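You operate a simulated robot arm through the tools that you are given. There is no shell and no other tool. Be economical: measure what you need, move in short steps, check, and stop when the job is done.

You are at the controls of a simulated two-armed robot. One attempt, no reset.

Task
Press the bush into the red wheel.
Fine: air on, slide in, both buttons together; leave the wheel in the press and the dial as it is; air off again.
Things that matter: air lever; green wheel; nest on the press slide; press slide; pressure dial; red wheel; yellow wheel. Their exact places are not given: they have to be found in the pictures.

The check looks at the end state, three seconds after you hand in, the way a careful person would. Anything else that was tipped, shoved, dropped, spilled or broken makes it a failure.

Robot
Two 7-joint arms with two-finger parallel grippers on one trunk, on a base that drives. Base frame: it is fixed to the floor where the robot stands at the start and does not move with it; the origin is under the middle of the robot, x ahead of it, y to its left, z up. Readings come in m, degrees, newtons and seconds.
The left shoulder is at the start at [0.06, 0.143, 0.901], the right one opposite. With the tool pointing down near the work surface each hand reaches from about 0.3 to 0.72 m from the robot's upright axis, wherever it stands, measured 20 degrees to its own side. Places, roughly: air lever [0.8, 0, 0.9]; nest on the press slide [0.7, -0.3, 0.9]; press slide [0.7, -0.3, 0.9]; pressure dial [1, 0, 0.9]. Payload 1.57 kg a hand.
The tool frame of a hand sits at the grasp point between the pads (the TCP): z along the fingers, y along the line on which they close. The tips reach 0.03 m beyond it. Largest opening 0.11 m; finger width 0.024, thickness 0.012; the body of the gripper, 0.048 by 0.112 m, starts 0.078 m behind the TCP.
Orientation is that of the tool frame in the base frame, as [roll, pitch, yaw] about the fixed x, y, z axes, in that order (R = Rz(yaw) Ry(pitch) Rx(roll)). With the fingers straight down and closing along the base's y, the tool's x points along the base's -x, its y along +y and its z along -z.

Tools
- The arms move only by the tool drive_tool. It takes "left_series", "right_series" or both (then of equal length, played together; a hand with none holds still); each is a list of rows, each a list of 7 numbers: the turn, a rotation vector about the base's x, y, z in degrees, then the shift along the base's x, y, z in cm, then the finger opening in cm, from 0 to 11. In form: [[ax, ay, az, tx, ty, tz, jaw], ...]. A call has 1 to 20 rows; each row is the pose to reach, as a shift and turn from the pose commanded when the call began. A row lasts 0.2 s, in which the tool goes at most 0.05 m and 8.6 degrees; a call with a longer step from one row to the next is refused whole, and so is a gripper value outside its range. Where a pose cannot be reached the arm comes as near as it can. A force on the tool above 70 N (or 10 N above the force at the start of the call, whichever is more), or a blocked arm, ends the call early, and 0.2 s more pass. Each finger travels about 0.045 m/s and halts on what it meets, pressing with about 43 N; the grip force reading is that of the motor and also rises with nothing between the fingers. The clock runs only during rows and for 0.2 s after the last one: add rows that repeat a pose to give the fingers time. It gives the time, the measured TCP pose, the force on the tool (base axes), the opening and the grip force at its end, in the units of the frame above (readings bear some noise), with the torque about the TCP (base axes, N m) and any sound that the robot's microphone picked up, and new pictures: "pictures" is both (left out), scene, wrist or none (wrist: the cameras of the hands that moved).
- Cameras (640 x 400 px; columns grow to the right, rows downward): "scene" is now at [0.0514, -0.0276, 1.5282]; the picture's right is [-0.31, -0.95, 0.00], its down [-0.58, 0.19, -0.79] and it looks along [0.76, -0.24, -0.61] (base axes); focal length 284 px, centre (320, 200). "left" rides on the left gripper at [0.07, -0.016, -0.141] in its tool frame; the picture's right is [0.23, 0.97, 0.00], its down [-0.86, 0.20, -0.48] and it looks along [-0.47, 0.11, 0.88] (tool axes); focal length 222 px, centre (320, 200). "right" rides on the right gripper at [0.07, 0.016, -0.141] in its tool frame; the picture's right is [-0.23, 0.97, 0.00], its down [-0.86, -0.20, -0.48] and it looks along [-0.47, -0.11, 0.88] (tool axes); focal length 222 px, centre (320, 200).
- slide_trunk(by): slides the trunk up (or, below 0, down) by that many m; the arms and the scene camera ride with it, the base frame stays. It gives what a move gives, with no picture.
- base_move(legs): drives the robot by 1 to 6 legs, each [ahead, left, turn to the left] in m, m and degrees, along the robot's own axes; the way and the turn of a leg run together, so that a leg with both is an arc; at most 1.5 m and 180 degrees a leg. The arms and the cameras ride along, it lands a little off, and it stops where it bumps. It gives what a move gives, and a new picture of the scene camera.
- head_to(pan, tilt): turns the head with the scene camera to pan (to the left, within 86 degrees either way) and tilt (down, from -29 to 69), counted from straight ahead of the robot. It gives what a move gives, and a new picture of the scene camera.
- measure_at(camera, pixels): for up to 12 pixels [column, row] of the newest picture of that camera ("zoom" is the newest enlarged one), the place [x, y, z] in the base frame of the surface seen there, good to about 0.003 m. No time passes.
- enlarge(camera, box): a new picture of the part [left, top, right, bottom] of that camera's present view, enlarged. No time passes.
- job_done(): hands the job in; it is judged then, once.

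Keep the steps short. Do not move on a guess: measure, check each grasp and each placing, and mend mistakes. In all there are 80 turns and 260 pictures (those below and enlarged ones count). Leave the grippers open and the arms clear of the work at the hand-in unless told otherwise, and finish with a single line.

The tools are called after "Call:" by a JSON object that holds its "method" and its "body". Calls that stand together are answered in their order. drive_tool: Moves the arms, as the interface text tells. Its arguments: {"type":"object","properties":{"left_series":{"type":"array","items":{"type":"array","items":{"type":"number"}}},"right_series":{"type":"array","items":{"type":"array","items":{"type":"number"}}},"pictures":{"type":"string","enum":["both","scene","wrist","none"]}},"required":[]} The other tools are called the same way: slide_trunk (by) slides the trunk up or down; base_move (legs) drives the base; head_to (pan, tilt) turns the head that bears the scene camera; measure_at (camera, pixels) gives the place of the surface under pixels of a picture; enlarge (camera, box) takes an enlarged picture of a part of a camera's view; job_done () hands the job in.

At the start:

```text
time_s: 0.0
left_tcp_pos: [0.4611, 0.0228, 0.9995]
left_orientation: [-180.0, 0.0, -180.0]
left_force: [-0.1, -0.3, 0.1]
left_moment: [0.0, -0.01, 0.02]
left_finger_gap: 0.1099
left_grip_force: 0.1
right_tcp_pos: [0.426, -0.3237, 0.9996]
right_orientation: [180.0, 0.0, -179.9]
right_force: [0.5, 0.4, -1.0]
right_moment: [-0.02, 0.0, 0.0]
right_finger_gap: 0.1101
right_grip_force: 0.0
trunk travel left (down, up): [-0.5, 0.09]
robot x, y, heading: [0.0008, -0.0006, 0.2]
head pan, tilt: [-17.8, 37.4]
```

scene: 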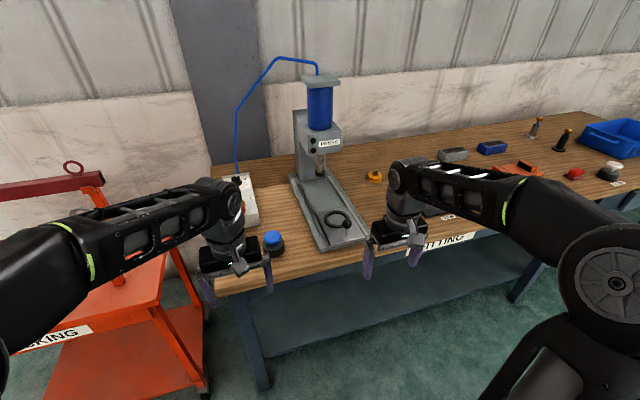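
right: 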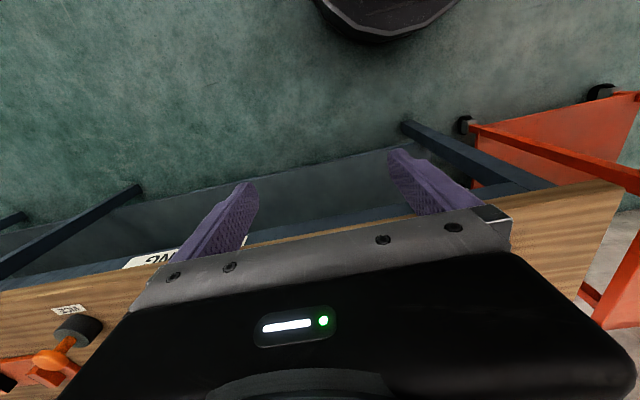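
left: 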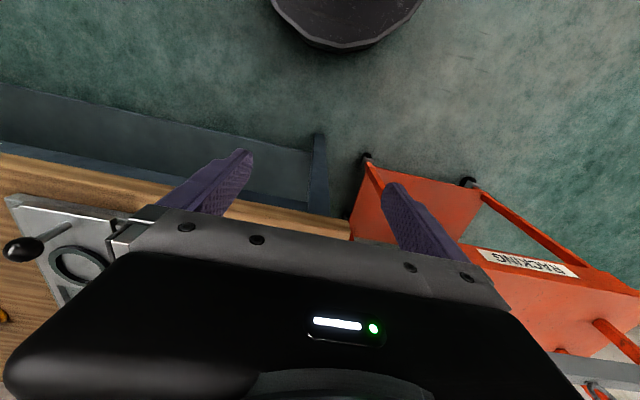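

I see the press in the middle of the scene picture, a blue button at (273,240), and a yellow item at (375,176). I will enlarge several parts of the scene to see the details.

Call:
{"method": "enlarge", "body": {"camera": "scene", "box": [200, 160, 400, 285]}}

Call:
{"method": "enlarge", "body": {"camera": "scene", "box": [230, 50, 390, 150]}}

Call:
{"method": "enlarge", "body": {"camera": "scene", "box": [420, 100, 640, 238]}}

```text
3.20 times, centred on (300, 222) of scene
```

zoom: 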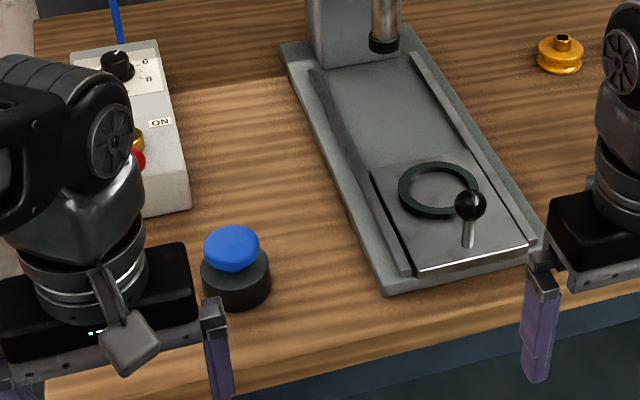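

```text
4.00 times, centred on (310, 100) of scene
```

zoom: 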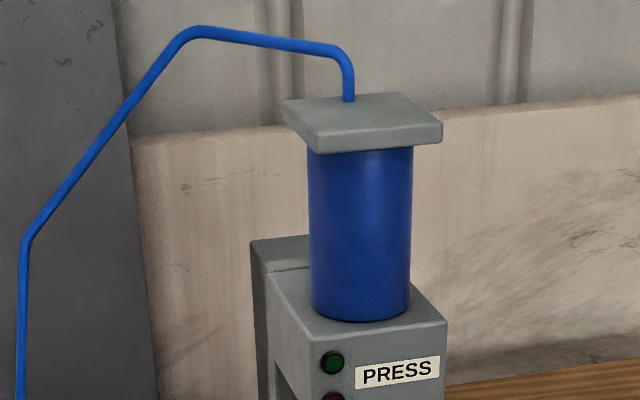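

```text
2.90 times, centred on (530, 169) of scene
```

zoom: 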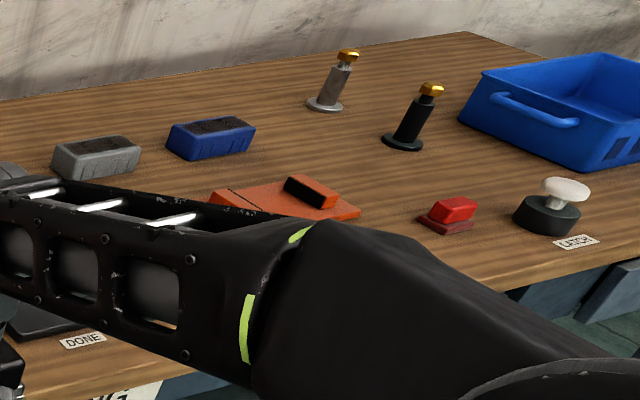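

The arms hide part of the bench. I will turn the head to look for the wheels, to the right first.

Call:
{"method": "head_to", "body": {"pan": -50, "tilt": 35}}

Call:
{"method": "head_to", "body": {"pan": 25, "tilt": 45}}

```text
time_s: 1.0
left_tcp_pos: [0.4599, 0.0221, 1.001]
left_orientation: [-179.9, 0.0, -179.9]
left_force: [-0.6, 0.7, -0.7]
left_moment: [0.03, -0.01, -0.03]
left_finger_gap: 0.11
left_grip_force: 0.0
right_tcp_pos: [0.4263, -0.3245, 0.9996]
right_orientation: [-180.0, -0.1, -180.0]
right_force: [-0.5, -0.6, -0.1]
right_moment: [0.05, -0.02, -0.02]
right_finger_gap: 0.11
right_grip_force: 0.1
trunk travel left (down, up): [-0.5, 0.09]
robot x, y, heading: [-0.0001, -0.0052, -0.2]
head pan, tilt: [-50.0, 35.0]
```

scene: 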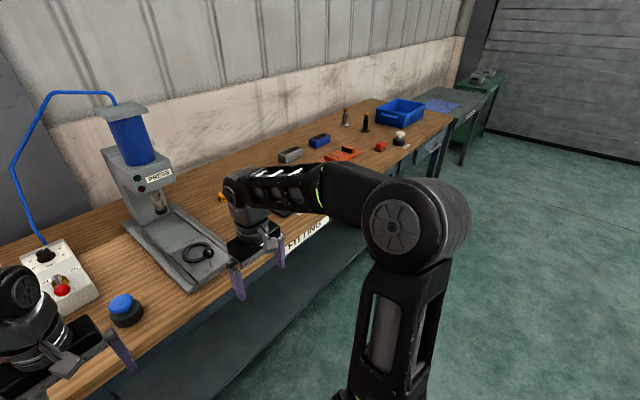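

```text
time_s: 2.4
left_tcp_pos: [0.4602, 0.0233, 0.9992]
left_orientation: [-179.9, -0.1, -180.0]
left_force: [0.8, 0.0, -1.1]
left_moment: [-0.02, -0.02, -0.01]
left_finger_gap: 0.1101
left_grip_force: 0.1
right_tcp_pos: [0.4263, -0.3245, 0.9994]
right_orientation: [179.9, 0.0, -179.9]
right_force: [0.3, 0.6, -0.3]
right_moment: [0.0, 0.01, 0.01]
right_finger_gap: 0.11
right_grip_force: 0.1
trunk travel left (down, up): [-0.5, 0.09]
robot x, y, heading: [0.0015, -0.0035, 0.0]
head pan, tilt: [25.0, 45.0]
```

scene: 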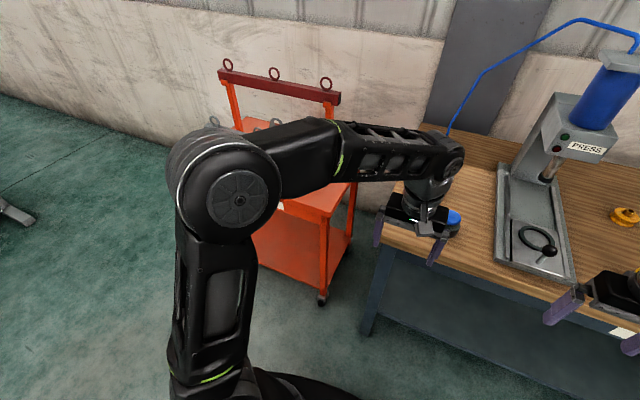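

The left arm hides the orange trolley and the right arm hides part of the bench. I will back the robot up 0.5 m to see more.

Call:
{"method": "base_move", "body": {"legs": [[-0.5, 0, 0]]}}

Call:
{"method": "head_to", "body": {"pan": -25, "tilt": 30}}

```text
time_s: 5.4
left_tcp_pos: [-0.0482, 0.0238, 1.0003]
left_orientation: [180.0, 0.0, -179.9]
left_force: [-0.7, 0.2, -0.4]
left_moment: [0.03, -0.02, 0.04]
left_finger_gap: 0.1101
left_grip_force: 0.1
right_tcp_pos: [-0.0823, -0.324, 1.0016]
right_orientation: [-179.9, 0.0, -179.8]
right_force: [0.4, -0.7, 0.2]
right_moment: [0.01, 0.04, 0.01]
right_finger_gap: 0.1098
right_grip_force: 0.0
trunk travel left (down, up): [-0.5, 0.09]
robot x, y, heading: [-0.5069, -0.0041, 0.0]
head pan, tilt: [25.0, 45.0]
```

scene: 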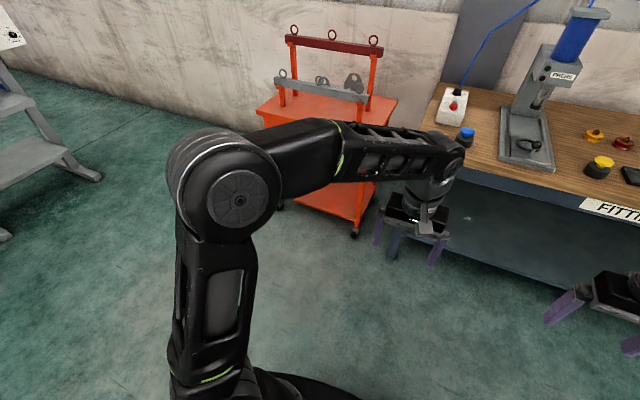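

```text
time_s: 6.6
left_tcp_pos: [-0.0484, 0.0228, 0.9999]
left_orientation: [-180.0, 0.0, -179.9]
left_force: [-0.3, 0.3, -0.8]
left_moment: [0.03, 0.03, -0.03]
left_finger_gap: 0.1099
left_grip_force: 0.0
right_tcp_pos: [-0.083, -0.3243, 0.9998]
right_orientation: [-180.0, 0.0, -179.9]
right_force: [-1.3, 0.5, -1.1]
right_moment: [0.02, 0.01, 0.01]
right_finger_gap: 0.1101
right_grip_force: 0.1
trunk travel left (down, up): [-0.5, 0.09]
robot x, y, heading: [-0.5094, -0.0014, 0.4]
head pan, tilt: [-25.0, 30.0]
```

scene: 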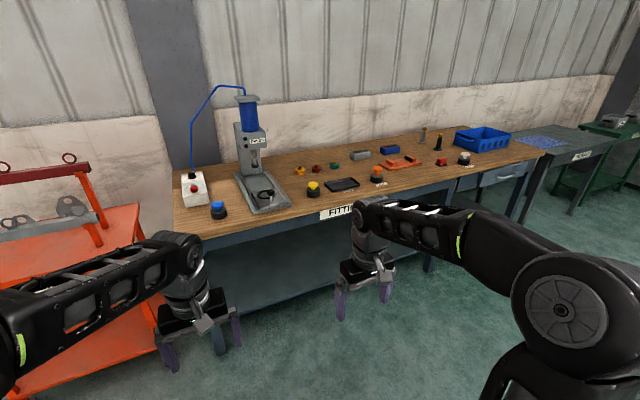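

Now I see small yellow, red and green parts near (300–335,168), buttons in blue (218,208), yellow (313,188), orange (377,173) and white (464,158). I will enlarge and measure these.

Call:
{"method": "enlarge", "body": {"camera": "scene", "box": [170, 120, 330, 220]}}

Call:
{"method": "enlarge", "body": {"camera": "scene", "box": [280, 120, 440, 220]}}

Call:
{"method": "measure_at", "body": {"camera": "scene", "pixels": [[299, 169], [317, 167], [335, 164], [218, 204], [313, 184], [377, 169], [262, 193], [268, 201], [342, 184], [193, 178], [260, 170], [256, 155]]}}

```text
4.00 times, centred on (250, 170) of scene
```

zoom: 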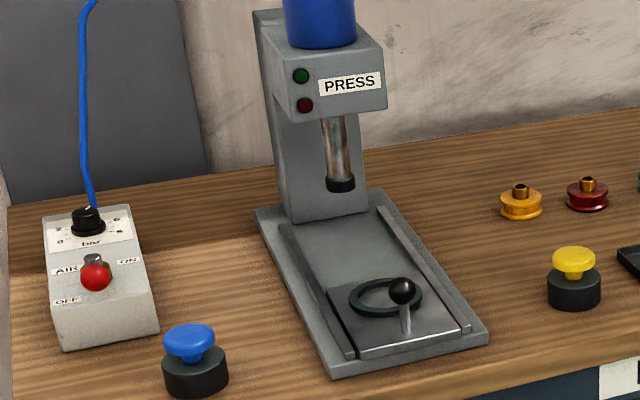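

```text
4.00 times, centred on (360, 170) of scene
```

zoom: 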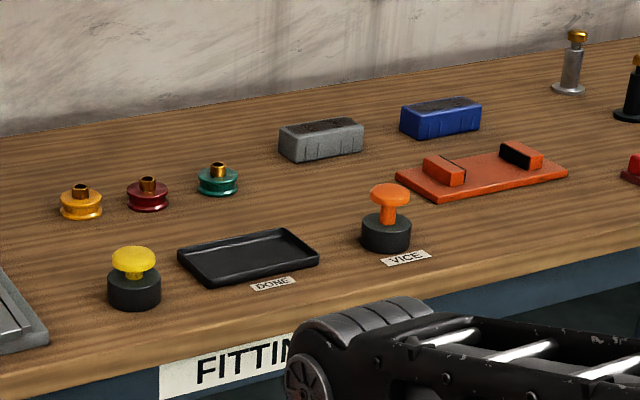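

```text
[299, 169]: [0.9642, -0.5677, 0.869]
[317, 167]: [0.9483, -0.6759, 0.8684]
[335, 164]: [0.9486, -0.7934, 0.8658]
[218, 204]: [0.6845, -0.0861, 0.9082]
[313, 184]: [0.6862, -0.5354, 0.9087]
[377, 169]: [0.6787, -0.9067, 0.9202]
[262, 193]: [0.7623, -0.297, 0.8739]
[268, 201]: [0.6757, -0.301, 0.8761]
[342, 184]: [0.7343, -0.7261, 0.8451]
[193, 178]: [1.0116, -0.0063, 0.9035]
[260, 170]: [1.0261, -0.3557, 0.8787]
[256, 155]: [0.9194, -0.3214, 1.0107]
```

Each wheel carries a loose bush standing proud; yellow, red, green sit at (299,169), (317,167), (335,164). Before driving closer I need the bench's front edge and my own base's front edge. I measure these.

Call:
{"method": "measure_at", "body": {"camera": "scene", "pixels": [[300, 207], [240, 228], [400, 190], [242, 134], [268, 137], [250, 178]]}}

Call:
{"method": "measure_at", "body": {"camera": "left", "pixels": [[345, 45], [345, 30], [345, 60]]}}

Call:
{"method": "measure_at", "body": {"camera": "right", "pixels": [[380, 40], [380, 25], [340, 10], [450, 5]]}}

```text
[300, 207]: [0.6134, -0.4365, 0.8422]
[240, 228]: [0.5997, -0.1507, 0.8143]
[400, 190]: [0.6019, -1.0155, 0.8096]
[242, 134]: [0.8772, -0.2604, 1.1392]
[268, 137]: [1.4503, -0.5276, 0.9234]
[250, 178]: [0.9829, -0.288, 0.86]
```

```text
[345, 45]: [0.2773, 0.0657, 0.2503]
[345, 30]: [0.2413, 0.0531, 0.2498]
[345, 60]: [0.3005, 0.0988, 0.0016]
```

```text
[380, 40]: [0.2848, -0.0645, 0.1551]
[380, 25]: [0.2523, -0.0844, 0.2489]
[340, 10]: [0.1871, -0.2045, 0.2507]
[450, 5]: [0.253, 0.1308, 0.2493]
```

My base front reaches 0.285 m ahead of its axis, and the bench edge is at x≈0.60. I will drive sideways to y≈-0.5, then ahead to x≈0.25, with hands at z 1.0 and clear of everything.

Call:
{"method": "base_move", "body": {"legs": [[0, -0.5, 0], [0.75, 0, 0]]}}

Call:
{"method": "head_to", "body": {"pan": -10, "tilt": 48}}

```text
time_s: 13.2
left_tcp_pos: [0.6924, -0.4833, 0.9992]
left_orientation: [-180.0, 0.0, 179.7]
left_force: [0.6, 0.1, 0.6]
left_moment: [0.0, 0.02, -0.01]
left_finger_gap: 0.1099
left_grip_force: 0.1
right_tcp_pos: [0.655, -0.8299, 0.9983]
right_orientation: [-179.9, 0.0, 179.8]
right_force: [-0.3, 0.1, 1.2]
right_moment: [0.01, 0.03, 0.01]
right_finger_gap: 0.1098
right_grip_force: 0.2
trunk travel left (down, up): [-0.5, 0.09]
robot x, y, heading: [0.2294, -0.5063, -0.4]
head pan, tilt: [-25.0, 30.0]
```

scene: 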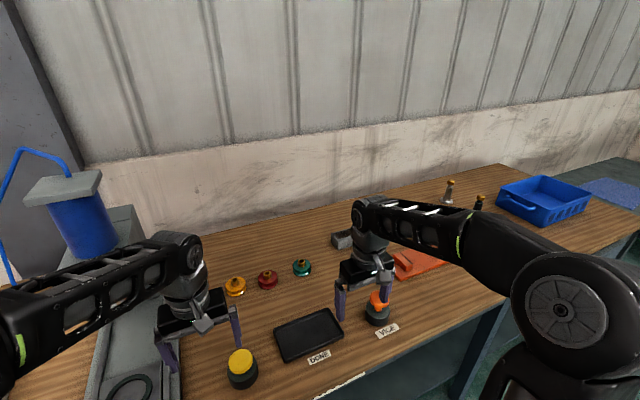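

```text
time_s: 14.0
left_tcp_pos: [0.6916, -0.4829, 1.0005]
left_orientation: [180.0, 0.0, 179.7]
left_force: [0.3, 0.2, -0.4]
left_moment: [-0.01, -0.04, -0.01]
left_finger_gap: 0.1099
left_grip_force: 0.1
right_tcp_pos: [0.6542, -0.8292, 0.9991]
right_orientation: [180.0, 0.0, 179.7]
right_force: [-0.1, 1.1, 0.3]
right_moment: [-0.02, 0.03, -0.01]
right_finger_gap: 0.1099
right_grip_force: 0.0
trunk travel left (down, up): [-0.5, 0.09]
robot x, y, heading: [0.231, -0.5066, -0.1]
head pan, tilt: [-10.0, 48.0]
```

scene: 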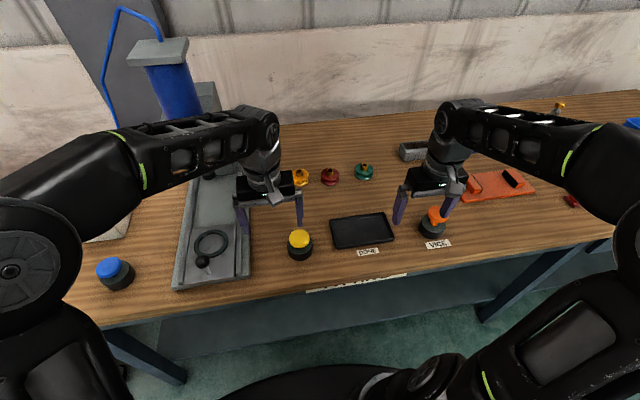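

The three wheels are visible. I'll enlarge around the red wheel at (330,177).

Call:
{"method": "enlarge", "body": {"camera": "scene", "box": [290, 152, 380, 208]}}

Call:
{"method": "enlarge", "body": {"camera": "scene", "box": [170, 160, 270, 300]}}

```text
7.11 times, centred on (335, 180) of scene
```

zoom: 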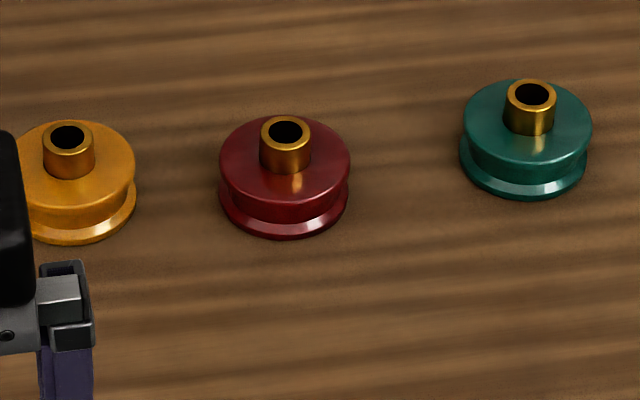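

```text
2.86 times, centred on (220, 230) of scene
```

zoom: 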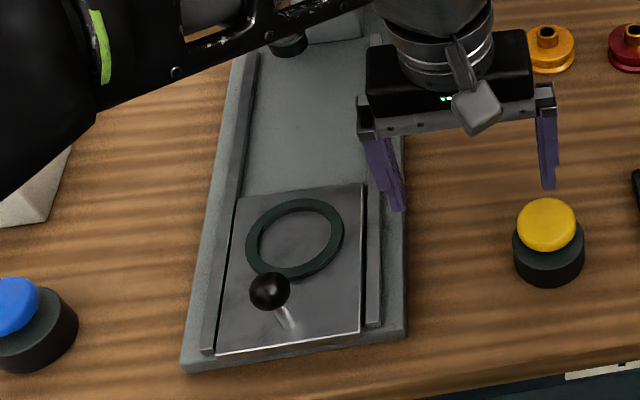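

Call:
{"method": "measure_at", "body": {"camera": "scene", "pixels": [[322, 175], [338, 175], [330, 179.5], [330, 169.5], [330, 173], [330, 188], [324, 183], [336, 183]]}}

Call:
{"method": "measure_at", "body": {"camera": "zoom", "pixels": [[252, 240], [338, 240], [295, 203], [290, 276], [270, 290], [290, 322], [295, 240], [221, 350], [358, 335], [362, 190], [235, 200], [300, 120]]}}

```text
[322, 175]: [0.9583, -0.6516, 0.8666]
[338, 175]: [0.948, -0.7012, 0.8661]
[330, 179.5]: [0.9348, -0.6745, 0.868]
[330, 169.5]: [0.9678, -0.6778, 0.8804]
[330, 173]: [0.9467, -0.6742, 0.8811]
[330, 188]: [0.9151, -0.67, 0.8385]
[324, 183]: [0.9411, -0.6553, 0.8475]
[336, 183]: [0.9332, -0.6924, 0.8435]
```

```text
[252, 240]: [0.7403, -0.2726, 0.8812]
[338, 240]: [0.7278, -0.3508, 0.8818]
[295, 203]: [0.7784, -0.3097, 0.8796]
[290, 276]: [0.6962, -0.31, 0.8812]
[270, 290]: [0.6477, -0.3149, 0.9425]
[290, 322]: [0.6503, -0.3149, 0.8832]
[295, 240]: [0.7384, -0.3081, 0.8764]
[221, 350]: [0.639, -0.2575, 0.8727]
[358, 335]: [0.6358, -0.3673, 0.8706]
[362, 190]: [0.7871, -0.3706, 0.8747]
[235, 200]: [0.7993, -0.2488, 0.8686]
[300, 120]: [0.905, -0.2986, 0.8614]
```

The red wheel is centred at about (0.953,-0.676), with radius 0.028 and its top at 0.867. The nest ring is centred at (0.737,-0.311), with its top at 0.8815 and floor at 0.8755. The wheel is slightly beyond reach, so I drive 0.045 m ahead (base front will be at 0.56, bench edge 0.60). Then I look again.

Call:
{"method": "base_move", "body": {"legs": [[0.045, 0, 0]]}}

```text
time_s: 14.9
left_tcp_pos: [0.7388, -0.4824, 0.9999]
left_orientation: [180.0, -0.2, 179.7]
left_force: [0.3, 0.6, -0.4]
left_moment: [0.02, 0.0, 0.01]
left_finger_gap: 0.1101
left_grip_force: 0.1
right_tcp_pos: [0.701, -0.8315, 0.9989]
right_orientation: [-179.9, -0.1, 179.7]
right_force: [0.4, -0.2, -0.1]
right_moment: [0.05, 0.04, 0.0]
right_finger_gap: 0.1102
right_grip_force: 0.0
trunk travel left (down, up): [-0.5, 0.09]
robot x, y, heading: [0.2743, -0.5035, -0.6]
head pan, tilt: [-10.0, 48.0]
```

scene: 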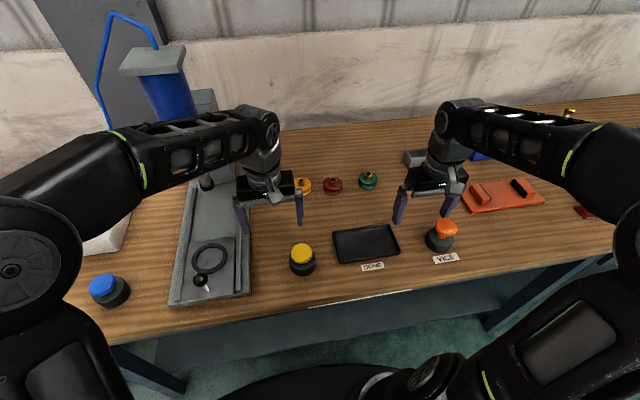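

I move the right hand above the red wheel at z 1.0, with the jaws at 8 cm.

Call:
{"method": "drive_tool", "body": {"right_series": [[0, 0, 0, 3.6, 2.2, 0, 10], [0, 0, 0, 7.2, 4.4, 0, 9], [0, 0, 0, 10.8, 6.6, 0, 8], [0, 0, 0, 14.4, 8.9, 0, 8], [0, 0, 0, 18, 11.1, 0, 8], [0, 0, 0, 21.6, 13.3, 0, 8], [0, 0, 0, 25.2, 15.5, 0, 8], [0, 0, 0, 25.2, 15.5, 0, 8]]}}

```text
time_s: 16.7
left_tcp_pos: [0.7369, -0.4846, 0.9992]
left_orientation: [179.9, -0.1, 179.6]
left_force: [0.7, -1.3, -0.3]
left_moment: [0.06, 0.01, 0.01]
left_finger_gap: 0.1101
left_grip_force: 0.1
right_tcp_pos: [0.8973, -0.7003, 1.0077]
right_orientation: [179.9, 0.5, 179.7]
right_force: [1.3, -0.4, -0.2]
right_moment: [0.05, -0.02, 0.03]
right_finger_gap: 0.0799
right_grip_force: 0.0
right hand out of reach, approached as far as the arm can: row 6, 7, 8
trunk travel left (down, up): [-0.5, 0.09]
robot x, y, heading: [0.2778, -0.5019, -0.4]
head pan, tilt: [-10.0, 48.0]
```

scene: 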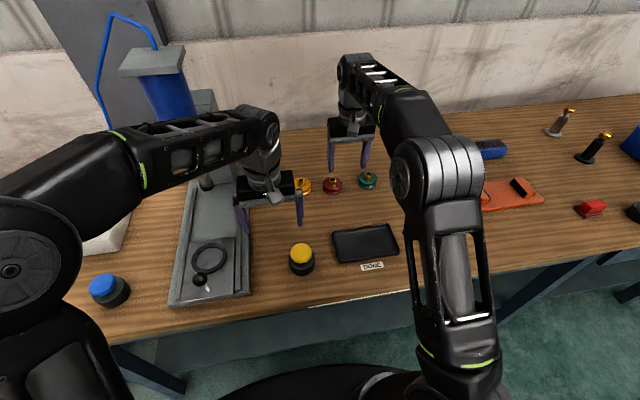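
right: 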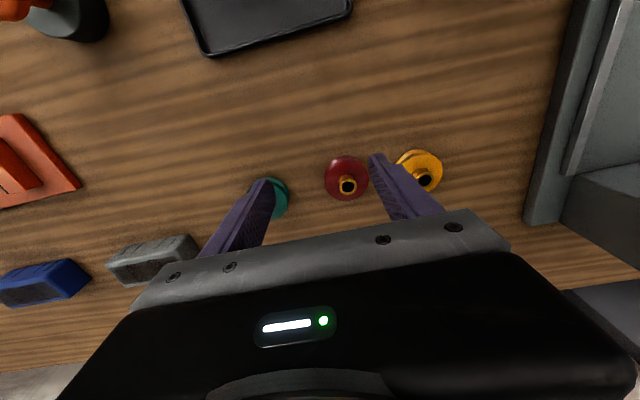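

The arm runs out of reach at x≈0.90. I check how far the bench's lower shelf is from my base, to see whether I can drive closer.

Call:
{"method": "measure_at", "body": {"camera": "scene", "pixels": [[270, 345], [400, 330], [180, 370], [490, 310], [250, 375], [300, 310], [300, 320], [160, 345]]}}

Call:
{"method": "slide_trunk", "body": {"by": 0.085}}

```text
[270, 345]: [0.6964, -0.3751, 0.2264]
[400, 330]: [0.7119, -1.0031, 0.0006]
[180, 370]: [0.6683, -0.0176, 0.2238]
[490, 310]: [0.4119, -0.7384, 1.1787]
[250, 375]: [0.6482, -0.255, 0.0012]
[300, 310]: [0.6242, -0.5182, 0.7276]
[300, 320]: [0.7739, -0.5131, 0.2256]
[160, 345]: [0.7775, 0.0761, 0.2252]
```

```text
time_s: 17.9
left_tcp_pos: [0.736, -0.4826, 1.0849]
left_orientation: [180.0, -0.1, 179.7]
left_force: [0.2, -0.2, -0.2]
left_moment: [-0.02, -0.01, 0.01]
left_finger_gap: 0.1101
left_grip_force: 0.0
right_tcp_pos: [0.898, -0.6987, 1.0921]
right_orientation: [179.9, 0.5, 179.7]
right_force: [0.2, -0.5, 0.5]
right_moment: [0.02, -0.04, 0.01]
right_finger_gap: 0.0799
right_grip_force: 0.1
trunk travel left (down, up): [-0.585, 0.005]
robot x, y, heading: [0.2752, -0.5017, -0.5]
head pan, tilt: [-10.0, 48.0]
```

The shelf front is at x≈0.65, so my base can safely go another 0.04 m ahead.

Call:
{"method": "base_move", "body": {"legs": [[0.04, 0, 0]]}}

```text
time_s: 18.8
left_tcp_pos: [0.7778, -0.4838, 1.0832]
left_orientation: [180.0, -0.1, 179.6]
left_force: [0.3, 0.1, 0.4]
left_moment: [0.02, 0.04, -0.03]
left_finger_gap: 0.1099
left_grip_force: 0.0
right_tcp_pos: [0.9381, -0.6987, 1.0915]
right_orientation: [179.9, 0.4, 179.7]
right_force: [0.9, 0.4, -0.2]
right_moment: [0.0, 0.0, 0.0]
right_finger_gap: 0.0798
right_grip_force: 0.1
trunk travel left (down, up): [-0.585, 0.005]
robot x, y, heading: [0.3153, -0.5018, -0.3]
head pan, tilt: [-10.0, 48.0]
```

scene: 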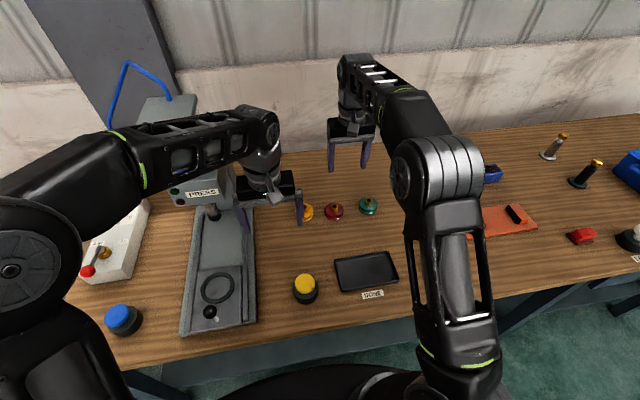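

The hand is at (0.938,-0.699,1.09). I lower it 9 cm to see which pose the commands count from.

Call:
{"method": "drive_tool", "body": {"right_series": [[0, 0, 0, 0, 0, -3, 8], [0, 0, 0, 0, 0, -6, 8], [0, 0, 0, 0, 0, -9, 8], [0, 0, 0, 0, 0, -9, 8]], "pictures": "wrist"}}

```text
time_s: 19.8
left_tcp_pos: [0.7758, -0.4839, 1.0857]
left_orientation: [180.0, 0.0, 179.7]
left_force: [-0.6, 0.4, -0.3]
left_moment: [0.0, -0.04, -0.01]
left_finger_gap: 0.11
left_grip_force: 0.2
right_tcp_pos: [0.936, -0.6983, 1.0031]
right_orientation: [179.9, 0.5, 179.8]
right_force: [-0.3, -0.1, 1.1]
right_moment: [-0.01, -0.01, 0.02]
right_finger_gap: 0.0801
right_grip_force: 0.1
trunk travel left (down, up): [-0.585, 0.005]
robot x, y, heading: [0.3169, -0.5064, -0.2]
head pan, tilt: [-10.0, 48.0]
```

right: 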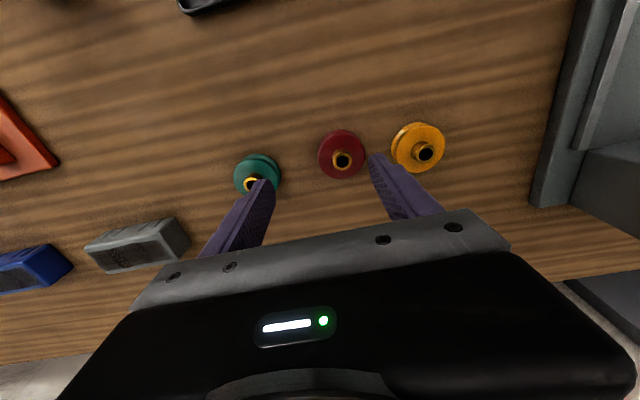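

Shifts count from the reached pose. I measure the red wheel with this camera: rim and bush around (341,155).

Call:
{"method": "enlarge", "body": {"camera": "right", "box": [280, 115, 400, 190]}}

Call:
{"method": "measure_at", "body": {"camera": "right", "pixels": [[321, 155], [360, 155], [340, 134], [340, 174], [342, 150], [335, 163], [350, 162], [322, 148], [362, 148]]}}

```text
5.33 times, centred on (340, 152) of right
```

zoom: 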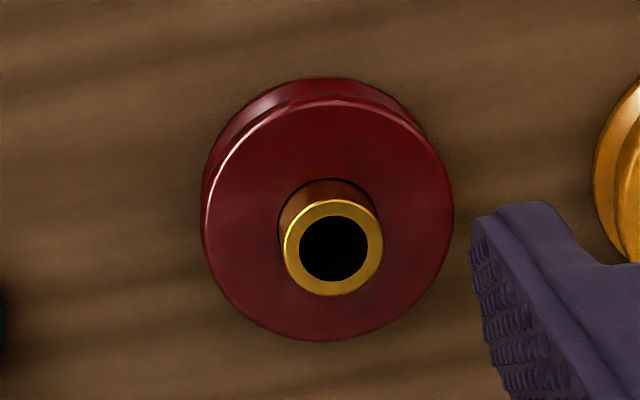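

```text
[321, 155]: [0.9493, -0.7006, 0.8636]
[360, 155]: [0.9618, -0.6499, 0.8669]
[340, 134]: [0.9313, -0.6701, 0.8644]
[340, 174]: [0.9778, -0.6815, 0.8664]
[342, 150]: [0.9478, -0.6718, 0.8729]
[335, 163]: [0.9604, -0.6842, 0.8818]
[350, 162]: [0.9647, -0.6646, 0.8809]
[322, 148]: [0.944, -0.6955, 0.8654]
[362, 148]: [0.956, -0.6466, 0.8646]
```

The red wheel's top centre is at (0.956,-0.675). I move +2.0 cm in x and +2.3 cm in y, lowering to z 0.925 so that the tips stay just above the wheel.

Call:
{"method": "drive_tool", "body": {"right_series": [[0, 0, 0, 1, 1.2, -1, 8], [0, 0, 0, 2, 2.3, -4, 8], [0, 0, 0, 2, 2.3, -7.5, 8], [0, 0, 0, 2, 2.3, -7.5, 8]], "pictures": "wrist"}}

```text
time_s: 20.8
left_tcp_pos: [0.7766, -0.4833, 1.0843]
left_orientation: [-179.9, 0.0, 179.6]
left_force: [0.0, 0.3, 0.6]
left_moment: [0.01, -0.01, 0.02]
left_finger_gap: 0.11
left_grip_force: 0.1
right_tcp_pos: [0.958, -0.6737, 0.9269]
right_orientation: [179.9, 0.5, 179.7]
right_force: [-0.1, 0.5, -0.5]
right_moment: [0.02, 0.04, 0.01]
right_finger_gap: 0.0802
right_grip_force: 0.1
trunk travel left (down, up): [-0.585, 0.005]
robot x, y, heading: [0.3144, -0.5021, -0.3]
head pan, tilt: [-10.0, 48.0]
```

right: 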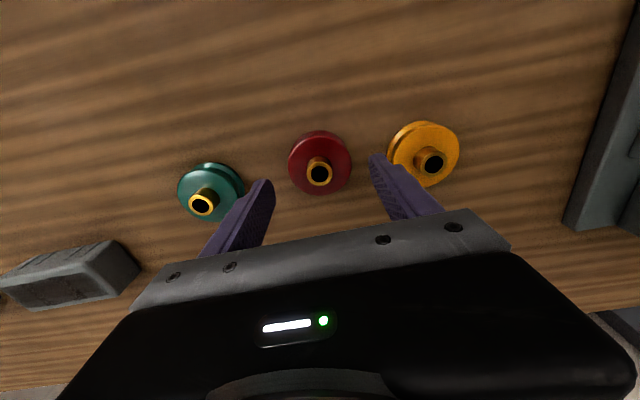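

I descend to TCP z≈0.882, with the tips at 0.852 at the height of the upper disc. Then I look before closing.

Call:
{"method": "drive_tool", "body": {"right_series": [[0, 0, 0, -0.2, 0, -1.5, 8], [0, 0, 0, -0.2, 0, -3, 8], [0, 0, 0, -0.2, 0, -4.5, 8], [0, 0, 0, -0.2, 0, -4.5, 8]], "pictures": "both"}}

Call:
{"method": "enlarge", "body": {"camera": "right", "box": [180, 110, 480, 297]}}

```text
time_s: 21.8
left_tcp_pos: [0.7757, -0.4833, 1.0849]
left_orientation: [-180.0, 0.0, 179.7]
left_force: [-0.2, -0.1, -0.2]
left_moment: [-0.03, 0.02, 0.0]
left_finger_gap: 0.1096
left_grip_force: 0.1
right_tcp_pos: [0.9542, -0.6746, 0.8822]
right_orientation: [179.9, 0.5, 179.7]
right_force: [0.1, 0.5, 0.0]
right_moment: [0.01, -0.02, -0.03]
right_finger_gap: 0.0799
right_grip_force: 0.1
trunk travel left (down, up): [-0.585, 0.005]
robot x, y, heading: [0.3132, -0.5072, -0.1]
head pan, tilt: [-10.0, 48.0]
```

scene: 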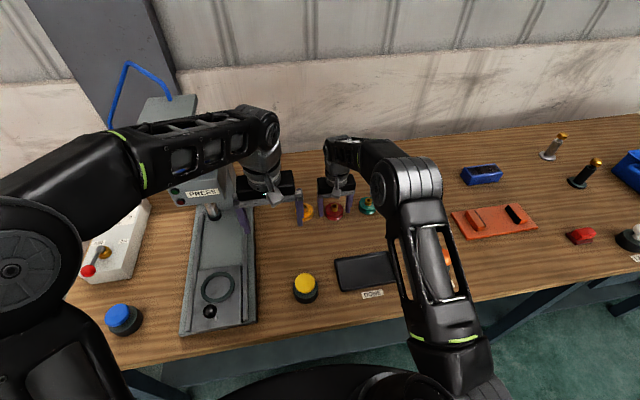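
right: 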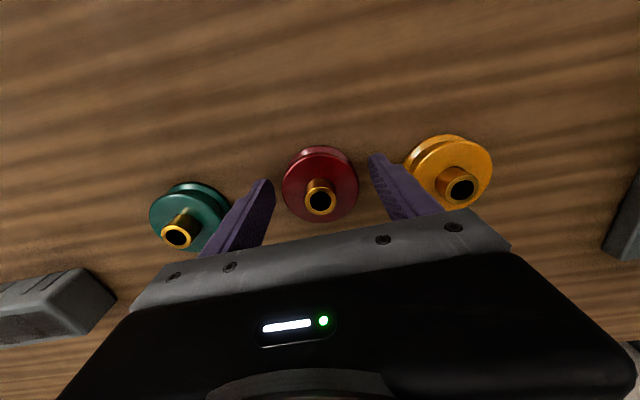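

```text
2.13 times, centred on (330, 204) of right
```

zoom: 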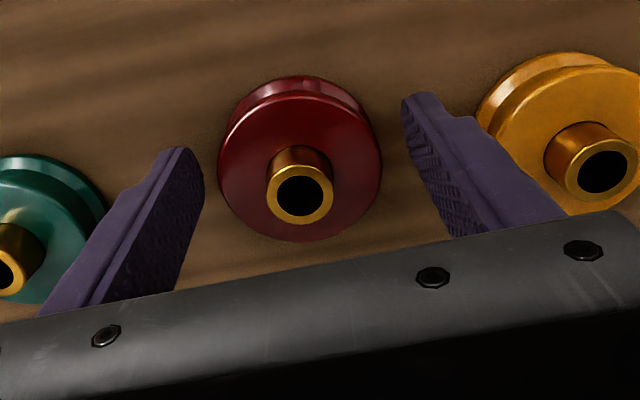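

The wheel lies centred between the fingers with both neighbours clear. I close the jaws on the rim.

Call:
{"method": "drive_tool", "body": {"right_series": [[0, 0, 0, 0, 0, 0, 7], [0, 0, 0, 0, 0, 0, 6], [0, 0, 0, 0, 0, 0, 5], [0, 0, 0, 0, 0, 0, 4], [0, 0, 0, 0, 0, 0, 4], [0, 0, 0, 0, 0, 0, 4]], "pictures": "wrist"}}

Call:
{"method": "enlarge", "body": {"camera": "right", "box": [180, 110, 480, 297]}}

```text
time_s: 23.2
left_tcp_pos: [0.7758, -0.4836, 1.0849]
left_orientation: [-180.0, 0.0, 179.7]
left_force: [0.2, -0.6, -0.3]
left_moment: [-0.02, 0.01, -0.02]
left_finger_gap: 0.11
left_grip_force: 0.1
right_tcp_pos: [0.9552, -0.6753, 0.8815]
right_orientation: [179.9, 0.5, 179.6]
right_force: [0.0, -2.7, -0.1]
right_moment: [-0.26, 0.03, 0.01]
right_finger_gap: 0.0613
right_grip_force: 42.9
trunk travel left (down, up): [-0.585, 0.005]
robot x, y, heading: [0.3147, -0.5031, -0.7]
head pan, tilt: [-10.0, 48.0]
```

right: 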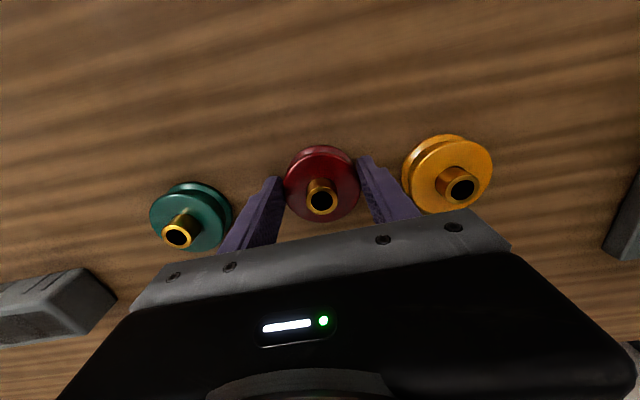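

```text
2.13 times, centred on (330, 204) of right
```

zoom: 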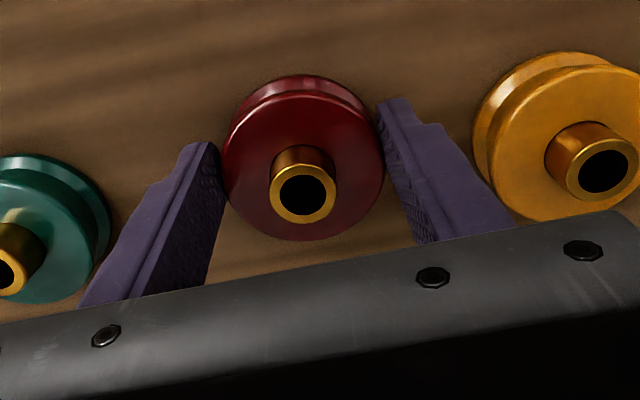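

The grip holds: gap 6.1 cm, 43 N. I lift straight up 11 cm at a steady pace.

Call:
{"method": "drive_tool", "body": {"right_series": [[0, 0, 0, 0, 0, 1, 4], [0, 0, 0, 0, 0, 2.5, 4], [0, 0, 0, 0, 0, 4, 4], [0, 0, 0, 0, 0, 6, 4], [0, 0, 0, 0, 0, 8, 4], [0, 0, 0, 0, 0, 10, 4], [0, 0, 0, 0, 0, 11, 4]], "pictures": "both"}}

```text
time_s: 24.8
left_tcp_pos: [0.7762, -0.4828, 1.0845]
left_orientation: [-179.9, 0.0, 179.8]
left_force: [0.4, 0.0, 0.2]
left_moment: [0.01, -0.01, 0.0]
left_finger_gap: 0.1101
left_grip_force: 0.0
right_tcp_pos: [0.9555, -0.6753, 0.9937]
right_orientation: [179.9, 0.5, 179.8]
right_force: [0.5, 0.1, -5.4]
right_moment: [0.01, 0.06, -0.01]
right_finger_gap: 0.0608
right_grip_force: 42.7
trunk travel left (down, up): [-0.585, 0.005]
robot x, y, heading: [0.3164, -0.5015, -0.3]
head pan, tilt: [-10.0, 48.0]
```

scene: 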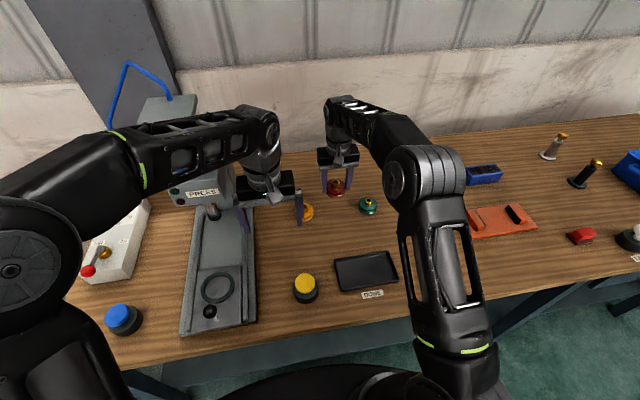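
right: 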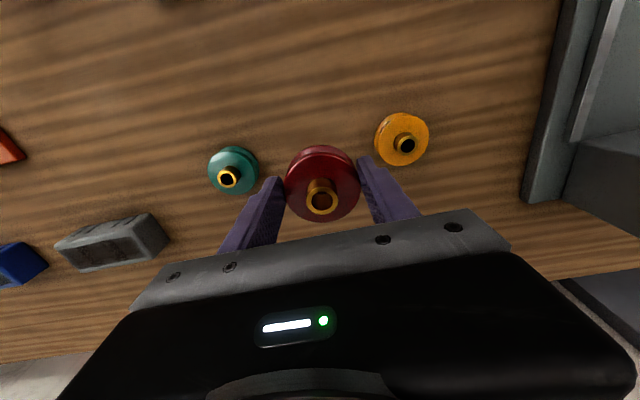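

The wheel with its bush is in hand, and yellow and green are untouched. I pull the right hand back to x≈0.75, and move the left hand back and outward, away from the press.

Call:
{"method": "drive_tool", "body": {"right_series": [[0, 0, 0, -2, 0, 0, 4], [0, 0, 0, -5, 0, 0, 4], [0, 0, 0, -8, 0, 0, 4], [0, 0, 0, -11, 0, 0, 4], [0, 0, 0, -14, 0, 0, 4], [0, 0, 0, -17, 0, 0, 4], [0, 0, 0, -19, 0, 0, 4], [0, 0, 0, -20, 0, 0, 4]], "left_series": [[0, 0, 0, -3, 0, 0, 11], [0, 0, 0, -6, 2, 0, 11], [0, 0, 0, -9, 5, 0, 11], [0, 0, 0, -11, 8, 0, 11], [0, 0, 0, -13, 12, 0, 11], [0, 0, 0, -13, 16, 0, 11], [0, 0, 0, -13, 20, 0, 11], [0, 0, 0, -13, 20, 0, 11]], "pictures": "none"}}

Call:
{"method": "base_move", "body": {"legs": [[-0.08, 0.0, 0], [0, 0.19, 0]]}}

```text
time_s: 26.6
left_tcp_pos: [0.6479, -0.2817, 1.0851]
left_orientation: [-180.0, 0.0, 179.6]
left_force: [0.6, 0.0, -0.2]
left_moment: [0.01, -0.02, 0.02]
left_finger_gap: 0.1101
left_grip_force: 0.0
right_tcp_pos: [0.7539, -0.6773, 0.992]
right_orientation: [179.9, 0.4, 179.7]
right_force: [0.1, -0.8, -5.3]
right_moment: [-0.01, 0.04, 0.0]
right_finger_gap: 0.0608
right_grip_force: 43.0
trunk travel left (down, up): [-0.585, 0.005]
robot x, y, heading: [0.3163, -0.5041, -0.6]
head pan, tilt: [-10.0, 48.0]
```

```text
time_s: 28.8
left_tcp_pos: [0.5685, -0.0924, 1.0849]
left_orientation: [-179.9, 0.0, 179.5]
left_force: [-0.1, 0.3, -1.4]
left_moment: [-0.04, -0.06, 0.0]
left_finger_gap: 0.11
left_grip_force: 0.2
right_tcp_pos: [0.6743, -0.487, 0.9913]
right_orientation: [179.9, 0.6, 179.5]
right_force: [-0.3, 0.3, -5.8]
right_moment: [-0.04, 0.05, 0.01]
right_finger_gap: 0.061
right_grip_force: 43.1
trunk travel left (down, up): [-0.585, 0.005]
robot x, y, heading: [0.2357, -0.3129, -0.6]
head pan, tilt: [-10.0, 48.0]
```

scene: 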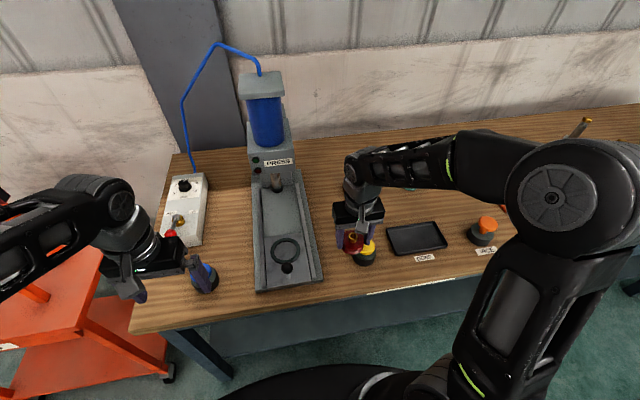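

The press and nest are in full view. I enlarge the nest and measure the ring, the ram and the air box precisely.

Call:
{"method": "enlarge", "body": {"camera": "scene", "box": [150, 160, 230, 210]}}

Call:
{"method": "enlarge", "body": {"camera": "scene", "box": [240, 145, 340, 295]}}

```text
8.00 times, centred on (190, 185) of scene
```

zoom: 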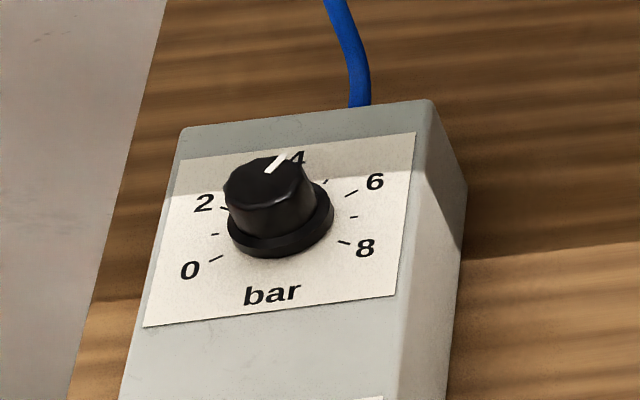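

```text
2.67 times, centred on (290, 220) of scene
```

zoom: 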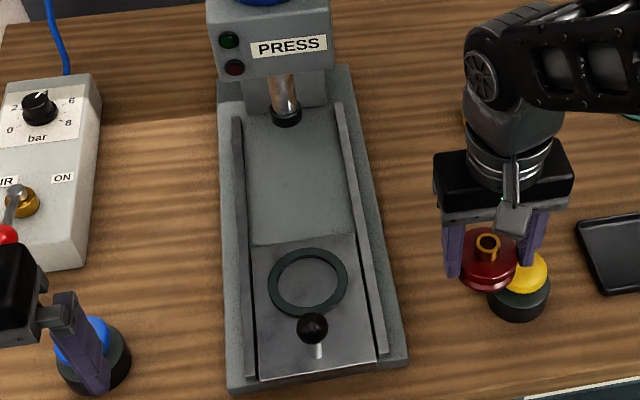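

Call:
{"method": "measure_at", "body": {"camera": "zoom", "pixels": [[271, 283], [344, 283], [308, 252], [290, 310], [308, 285], [312, 327], [318, 352], [287, 112], [287, 85], [255, 65], [325, 62], [322, 140]]}}

Call:
{"method": "measure_at", "body": {"camera": "scene", "pixels": [[171, 234], [179, 220], [181, 213], [201, 212], [208, 270], [197, 175], [170, 245], [200, 245]]}}

```text
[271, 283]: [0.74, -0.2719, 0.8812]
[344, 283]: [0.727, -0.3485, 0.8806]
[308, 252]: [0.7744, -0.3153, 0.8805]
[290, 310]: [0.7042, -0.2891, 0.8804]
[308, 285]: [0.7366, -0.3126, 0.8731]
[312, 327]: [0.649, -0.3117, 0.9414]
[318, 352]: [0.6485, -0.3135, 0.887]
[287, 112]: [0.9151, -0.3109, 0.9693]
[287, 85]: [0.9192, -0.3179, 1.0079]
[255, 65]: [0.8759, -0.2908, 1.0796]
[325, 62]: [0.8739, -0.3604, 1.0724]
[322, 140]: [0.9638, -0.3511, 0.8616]
```

```text
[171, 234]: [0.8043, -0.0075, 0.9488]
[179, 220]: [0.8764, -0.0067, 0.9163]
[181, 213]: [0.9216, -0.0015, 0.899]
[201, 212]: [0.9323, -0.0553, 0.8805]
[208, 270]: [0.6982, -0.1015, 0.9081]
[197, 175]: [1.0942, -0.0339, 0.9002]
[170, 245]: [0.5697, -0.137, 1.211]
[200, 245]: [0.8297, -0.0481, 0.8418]
```

The nest centre fits to (0.7355,-0.3105), and the knob is at x 0.649 with the ram at y -0.313. I carry the wheel at the present height: first ahead, then left, above the nest.

Call:
{"method": "drive_tool", "body": {"right_series": [[0, 0, 0, 2, 0, 0, 4], [0, 0, 0, 4.5, 1, 0, 4], [0, 0, 0, 6.1, 4, 0, 4], [0, 0, 0, 6.1, 7, 0, 4], [0, 0, 0, 6.1, 10, 0, 4], [0, 0, 0, 6.1, 13, 0, 4], [0, 0, 0, 6.1, 16, 0, 4], [0, 0, 0, 6.1, 17.65, 0, 4], [0, 0, 0, 6.1, 17.65, 0, 4]], "pictures": "both"}}

Call:
{"method": "enlarge", "body": {"camera": "right", "box": [180, 110, 480, 297]}}

Call:
{"method": "enlarge", "body": {"camera": "scene", "box": [230, 170, 350, 300]}}

```text
time_s: 30.8
left_tcp_pos: [0.5692, -0.0938, 1.0858]
left_orientation: [180.0, 0.0, 179.5]
left_force: [0.2, 0.1, -0.3]
left_moment: [-0.03, 0.02, 0.0]
left_finger_gap: 0.1098
left_grip_force: 0.1
right_tcp_pos: [0.736, -0.311, 0.9922]
right_orientation: [179.8, 0.4, 179.5]
right_force: [0.3, 0.3, -5.8]
right_moment: [-0.01, 0.05, 0.0]
right_finger_gap: 0.0612
right_grip_force: 42.9
trunk travel left (down, up): [-0.585, 0.005]
robot x, y, heading: [0.2319, -0.3192, -0.6]
head pan, tilt: [-10.0, 48.0]
```

scene: 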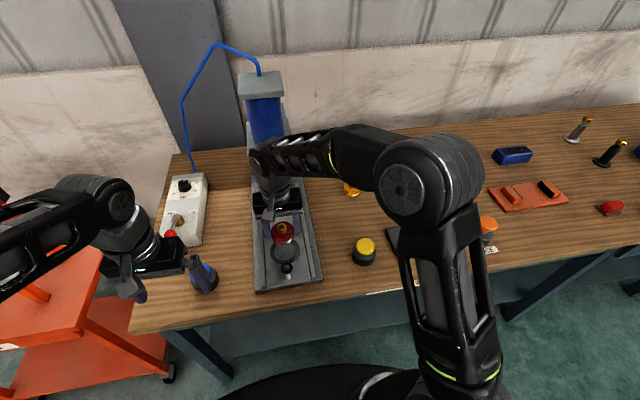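
right: 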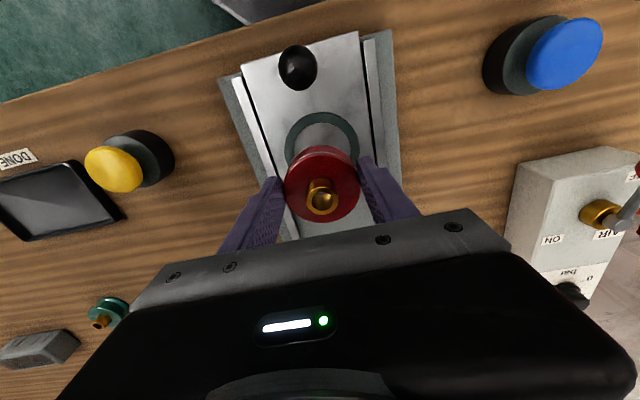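

```text
2.13 times, centred on (330, 204) of right
```

zoom: 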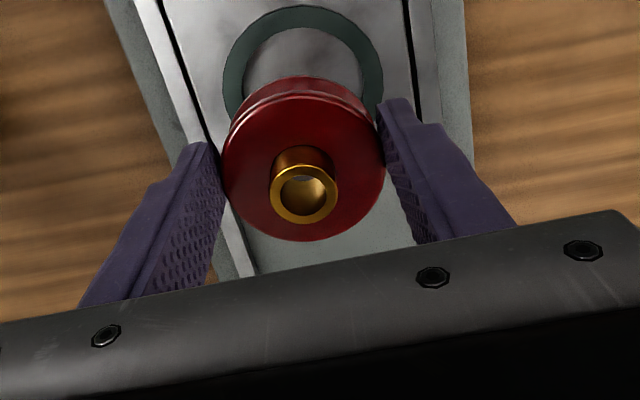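

```text
3.08 times, centred on (290, 235) of scene
```

zoom: 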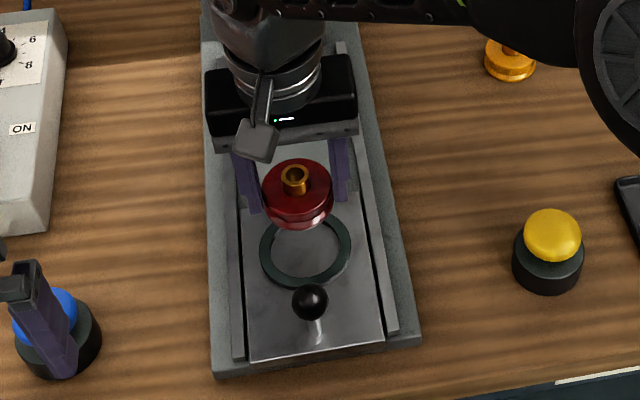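

The wheel looks centred laterally. I lower it to TCP z 0.932, so the wheel bottom is about 1 cm above the ring, then check the alignment.

Call:
{"method": "drive_tool", "body": {"right_series": [[0, 0, 0, 0, 0, -1.5, 4], [0, 0, 0, 0, 0, -3, 4], [0, 0, 0, 0, 0, -4.5, 4], [0, 0, 0, 0, 0, -6, 4], [0, 0, 0, 0, 0, -6, 4]], "pictures": "both"}}

Call:
{"method": "enlarge", "body": {"camera": "right", "box": [240, 100, 400, 200]}}

Call:
{"method": "enlarge", "body": {"camera": "scene", "box": [250, 210, 330, 290]}}

```text
time_s: 32.0
left_tcp_pos: [0.5685, -0.0935, 1.0857]
left_orientation: [180.0, -0.1, 179.5]
left_force: [-0.4, -0.9, 0.2]
left_moment: [0.0, -0.04, -0.01]
left_finger_gap: 0.1101
left_grip_force: 0.1
right_tcp_pos: [0.7352, -0.3116, 0.9313]
right_orientation: [179.9, 0.5, 179.5]
right_force: [-0.3, 0.3, -5.9]
right_moment: [0.02, 0.06, -0.02]
right_finger_gap: 0.061
right_grip_force: 43.1
trunk travel left (down, up): [-0.585, 0.005]
robot x, y, heading: [0.2356, -0.3096, -0.6]
head pan, tilt: [-10.0, 48.0]
```

scene: 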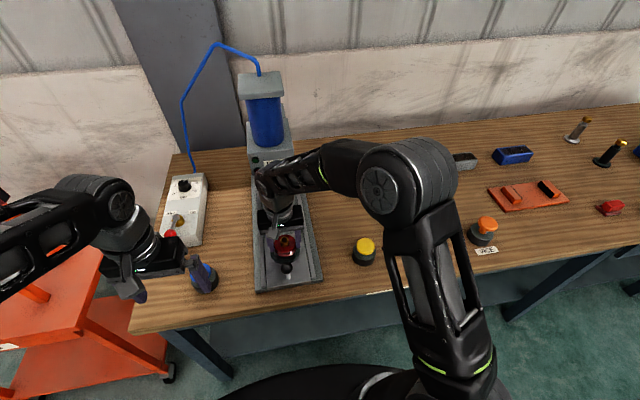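
right: 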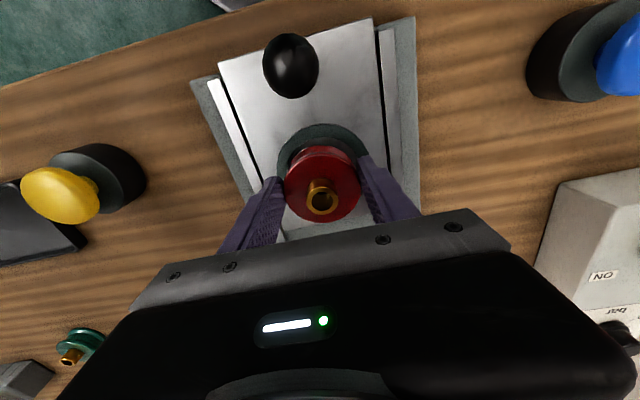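

```text
4.00 times, centred on (320, 150) of right
```

zoom: 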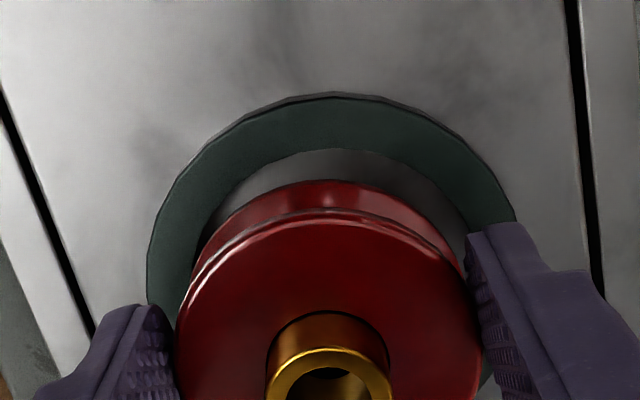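

```text
5.00 times, centred on (290, 250) of scene
```

zoom: 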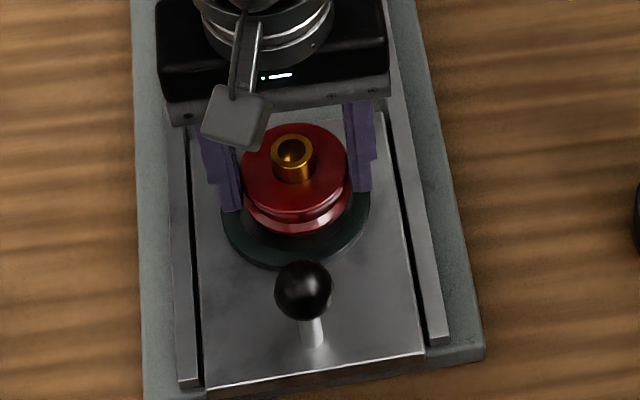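

I measure the wheel's top disc and the ring now to compare their centres.

Call:
{"method": "measure_at", "body": {"camera": "zoom", "pixels": [[246, 170], [345, 165], [293, 207], [300, 128], [230, 235], [363, 220], [265, 258], [330, 250]]}}

```text
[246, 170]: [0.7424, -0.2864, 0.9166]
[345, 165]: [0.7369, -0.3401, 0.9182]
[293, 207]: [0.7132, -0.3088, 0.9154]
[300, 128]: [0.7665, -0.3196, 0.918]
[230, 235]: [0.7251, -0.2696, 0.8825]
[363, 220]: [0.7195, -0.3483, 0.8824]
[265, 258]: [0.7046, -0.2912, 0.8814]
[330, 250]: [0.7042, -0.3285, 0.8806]
```

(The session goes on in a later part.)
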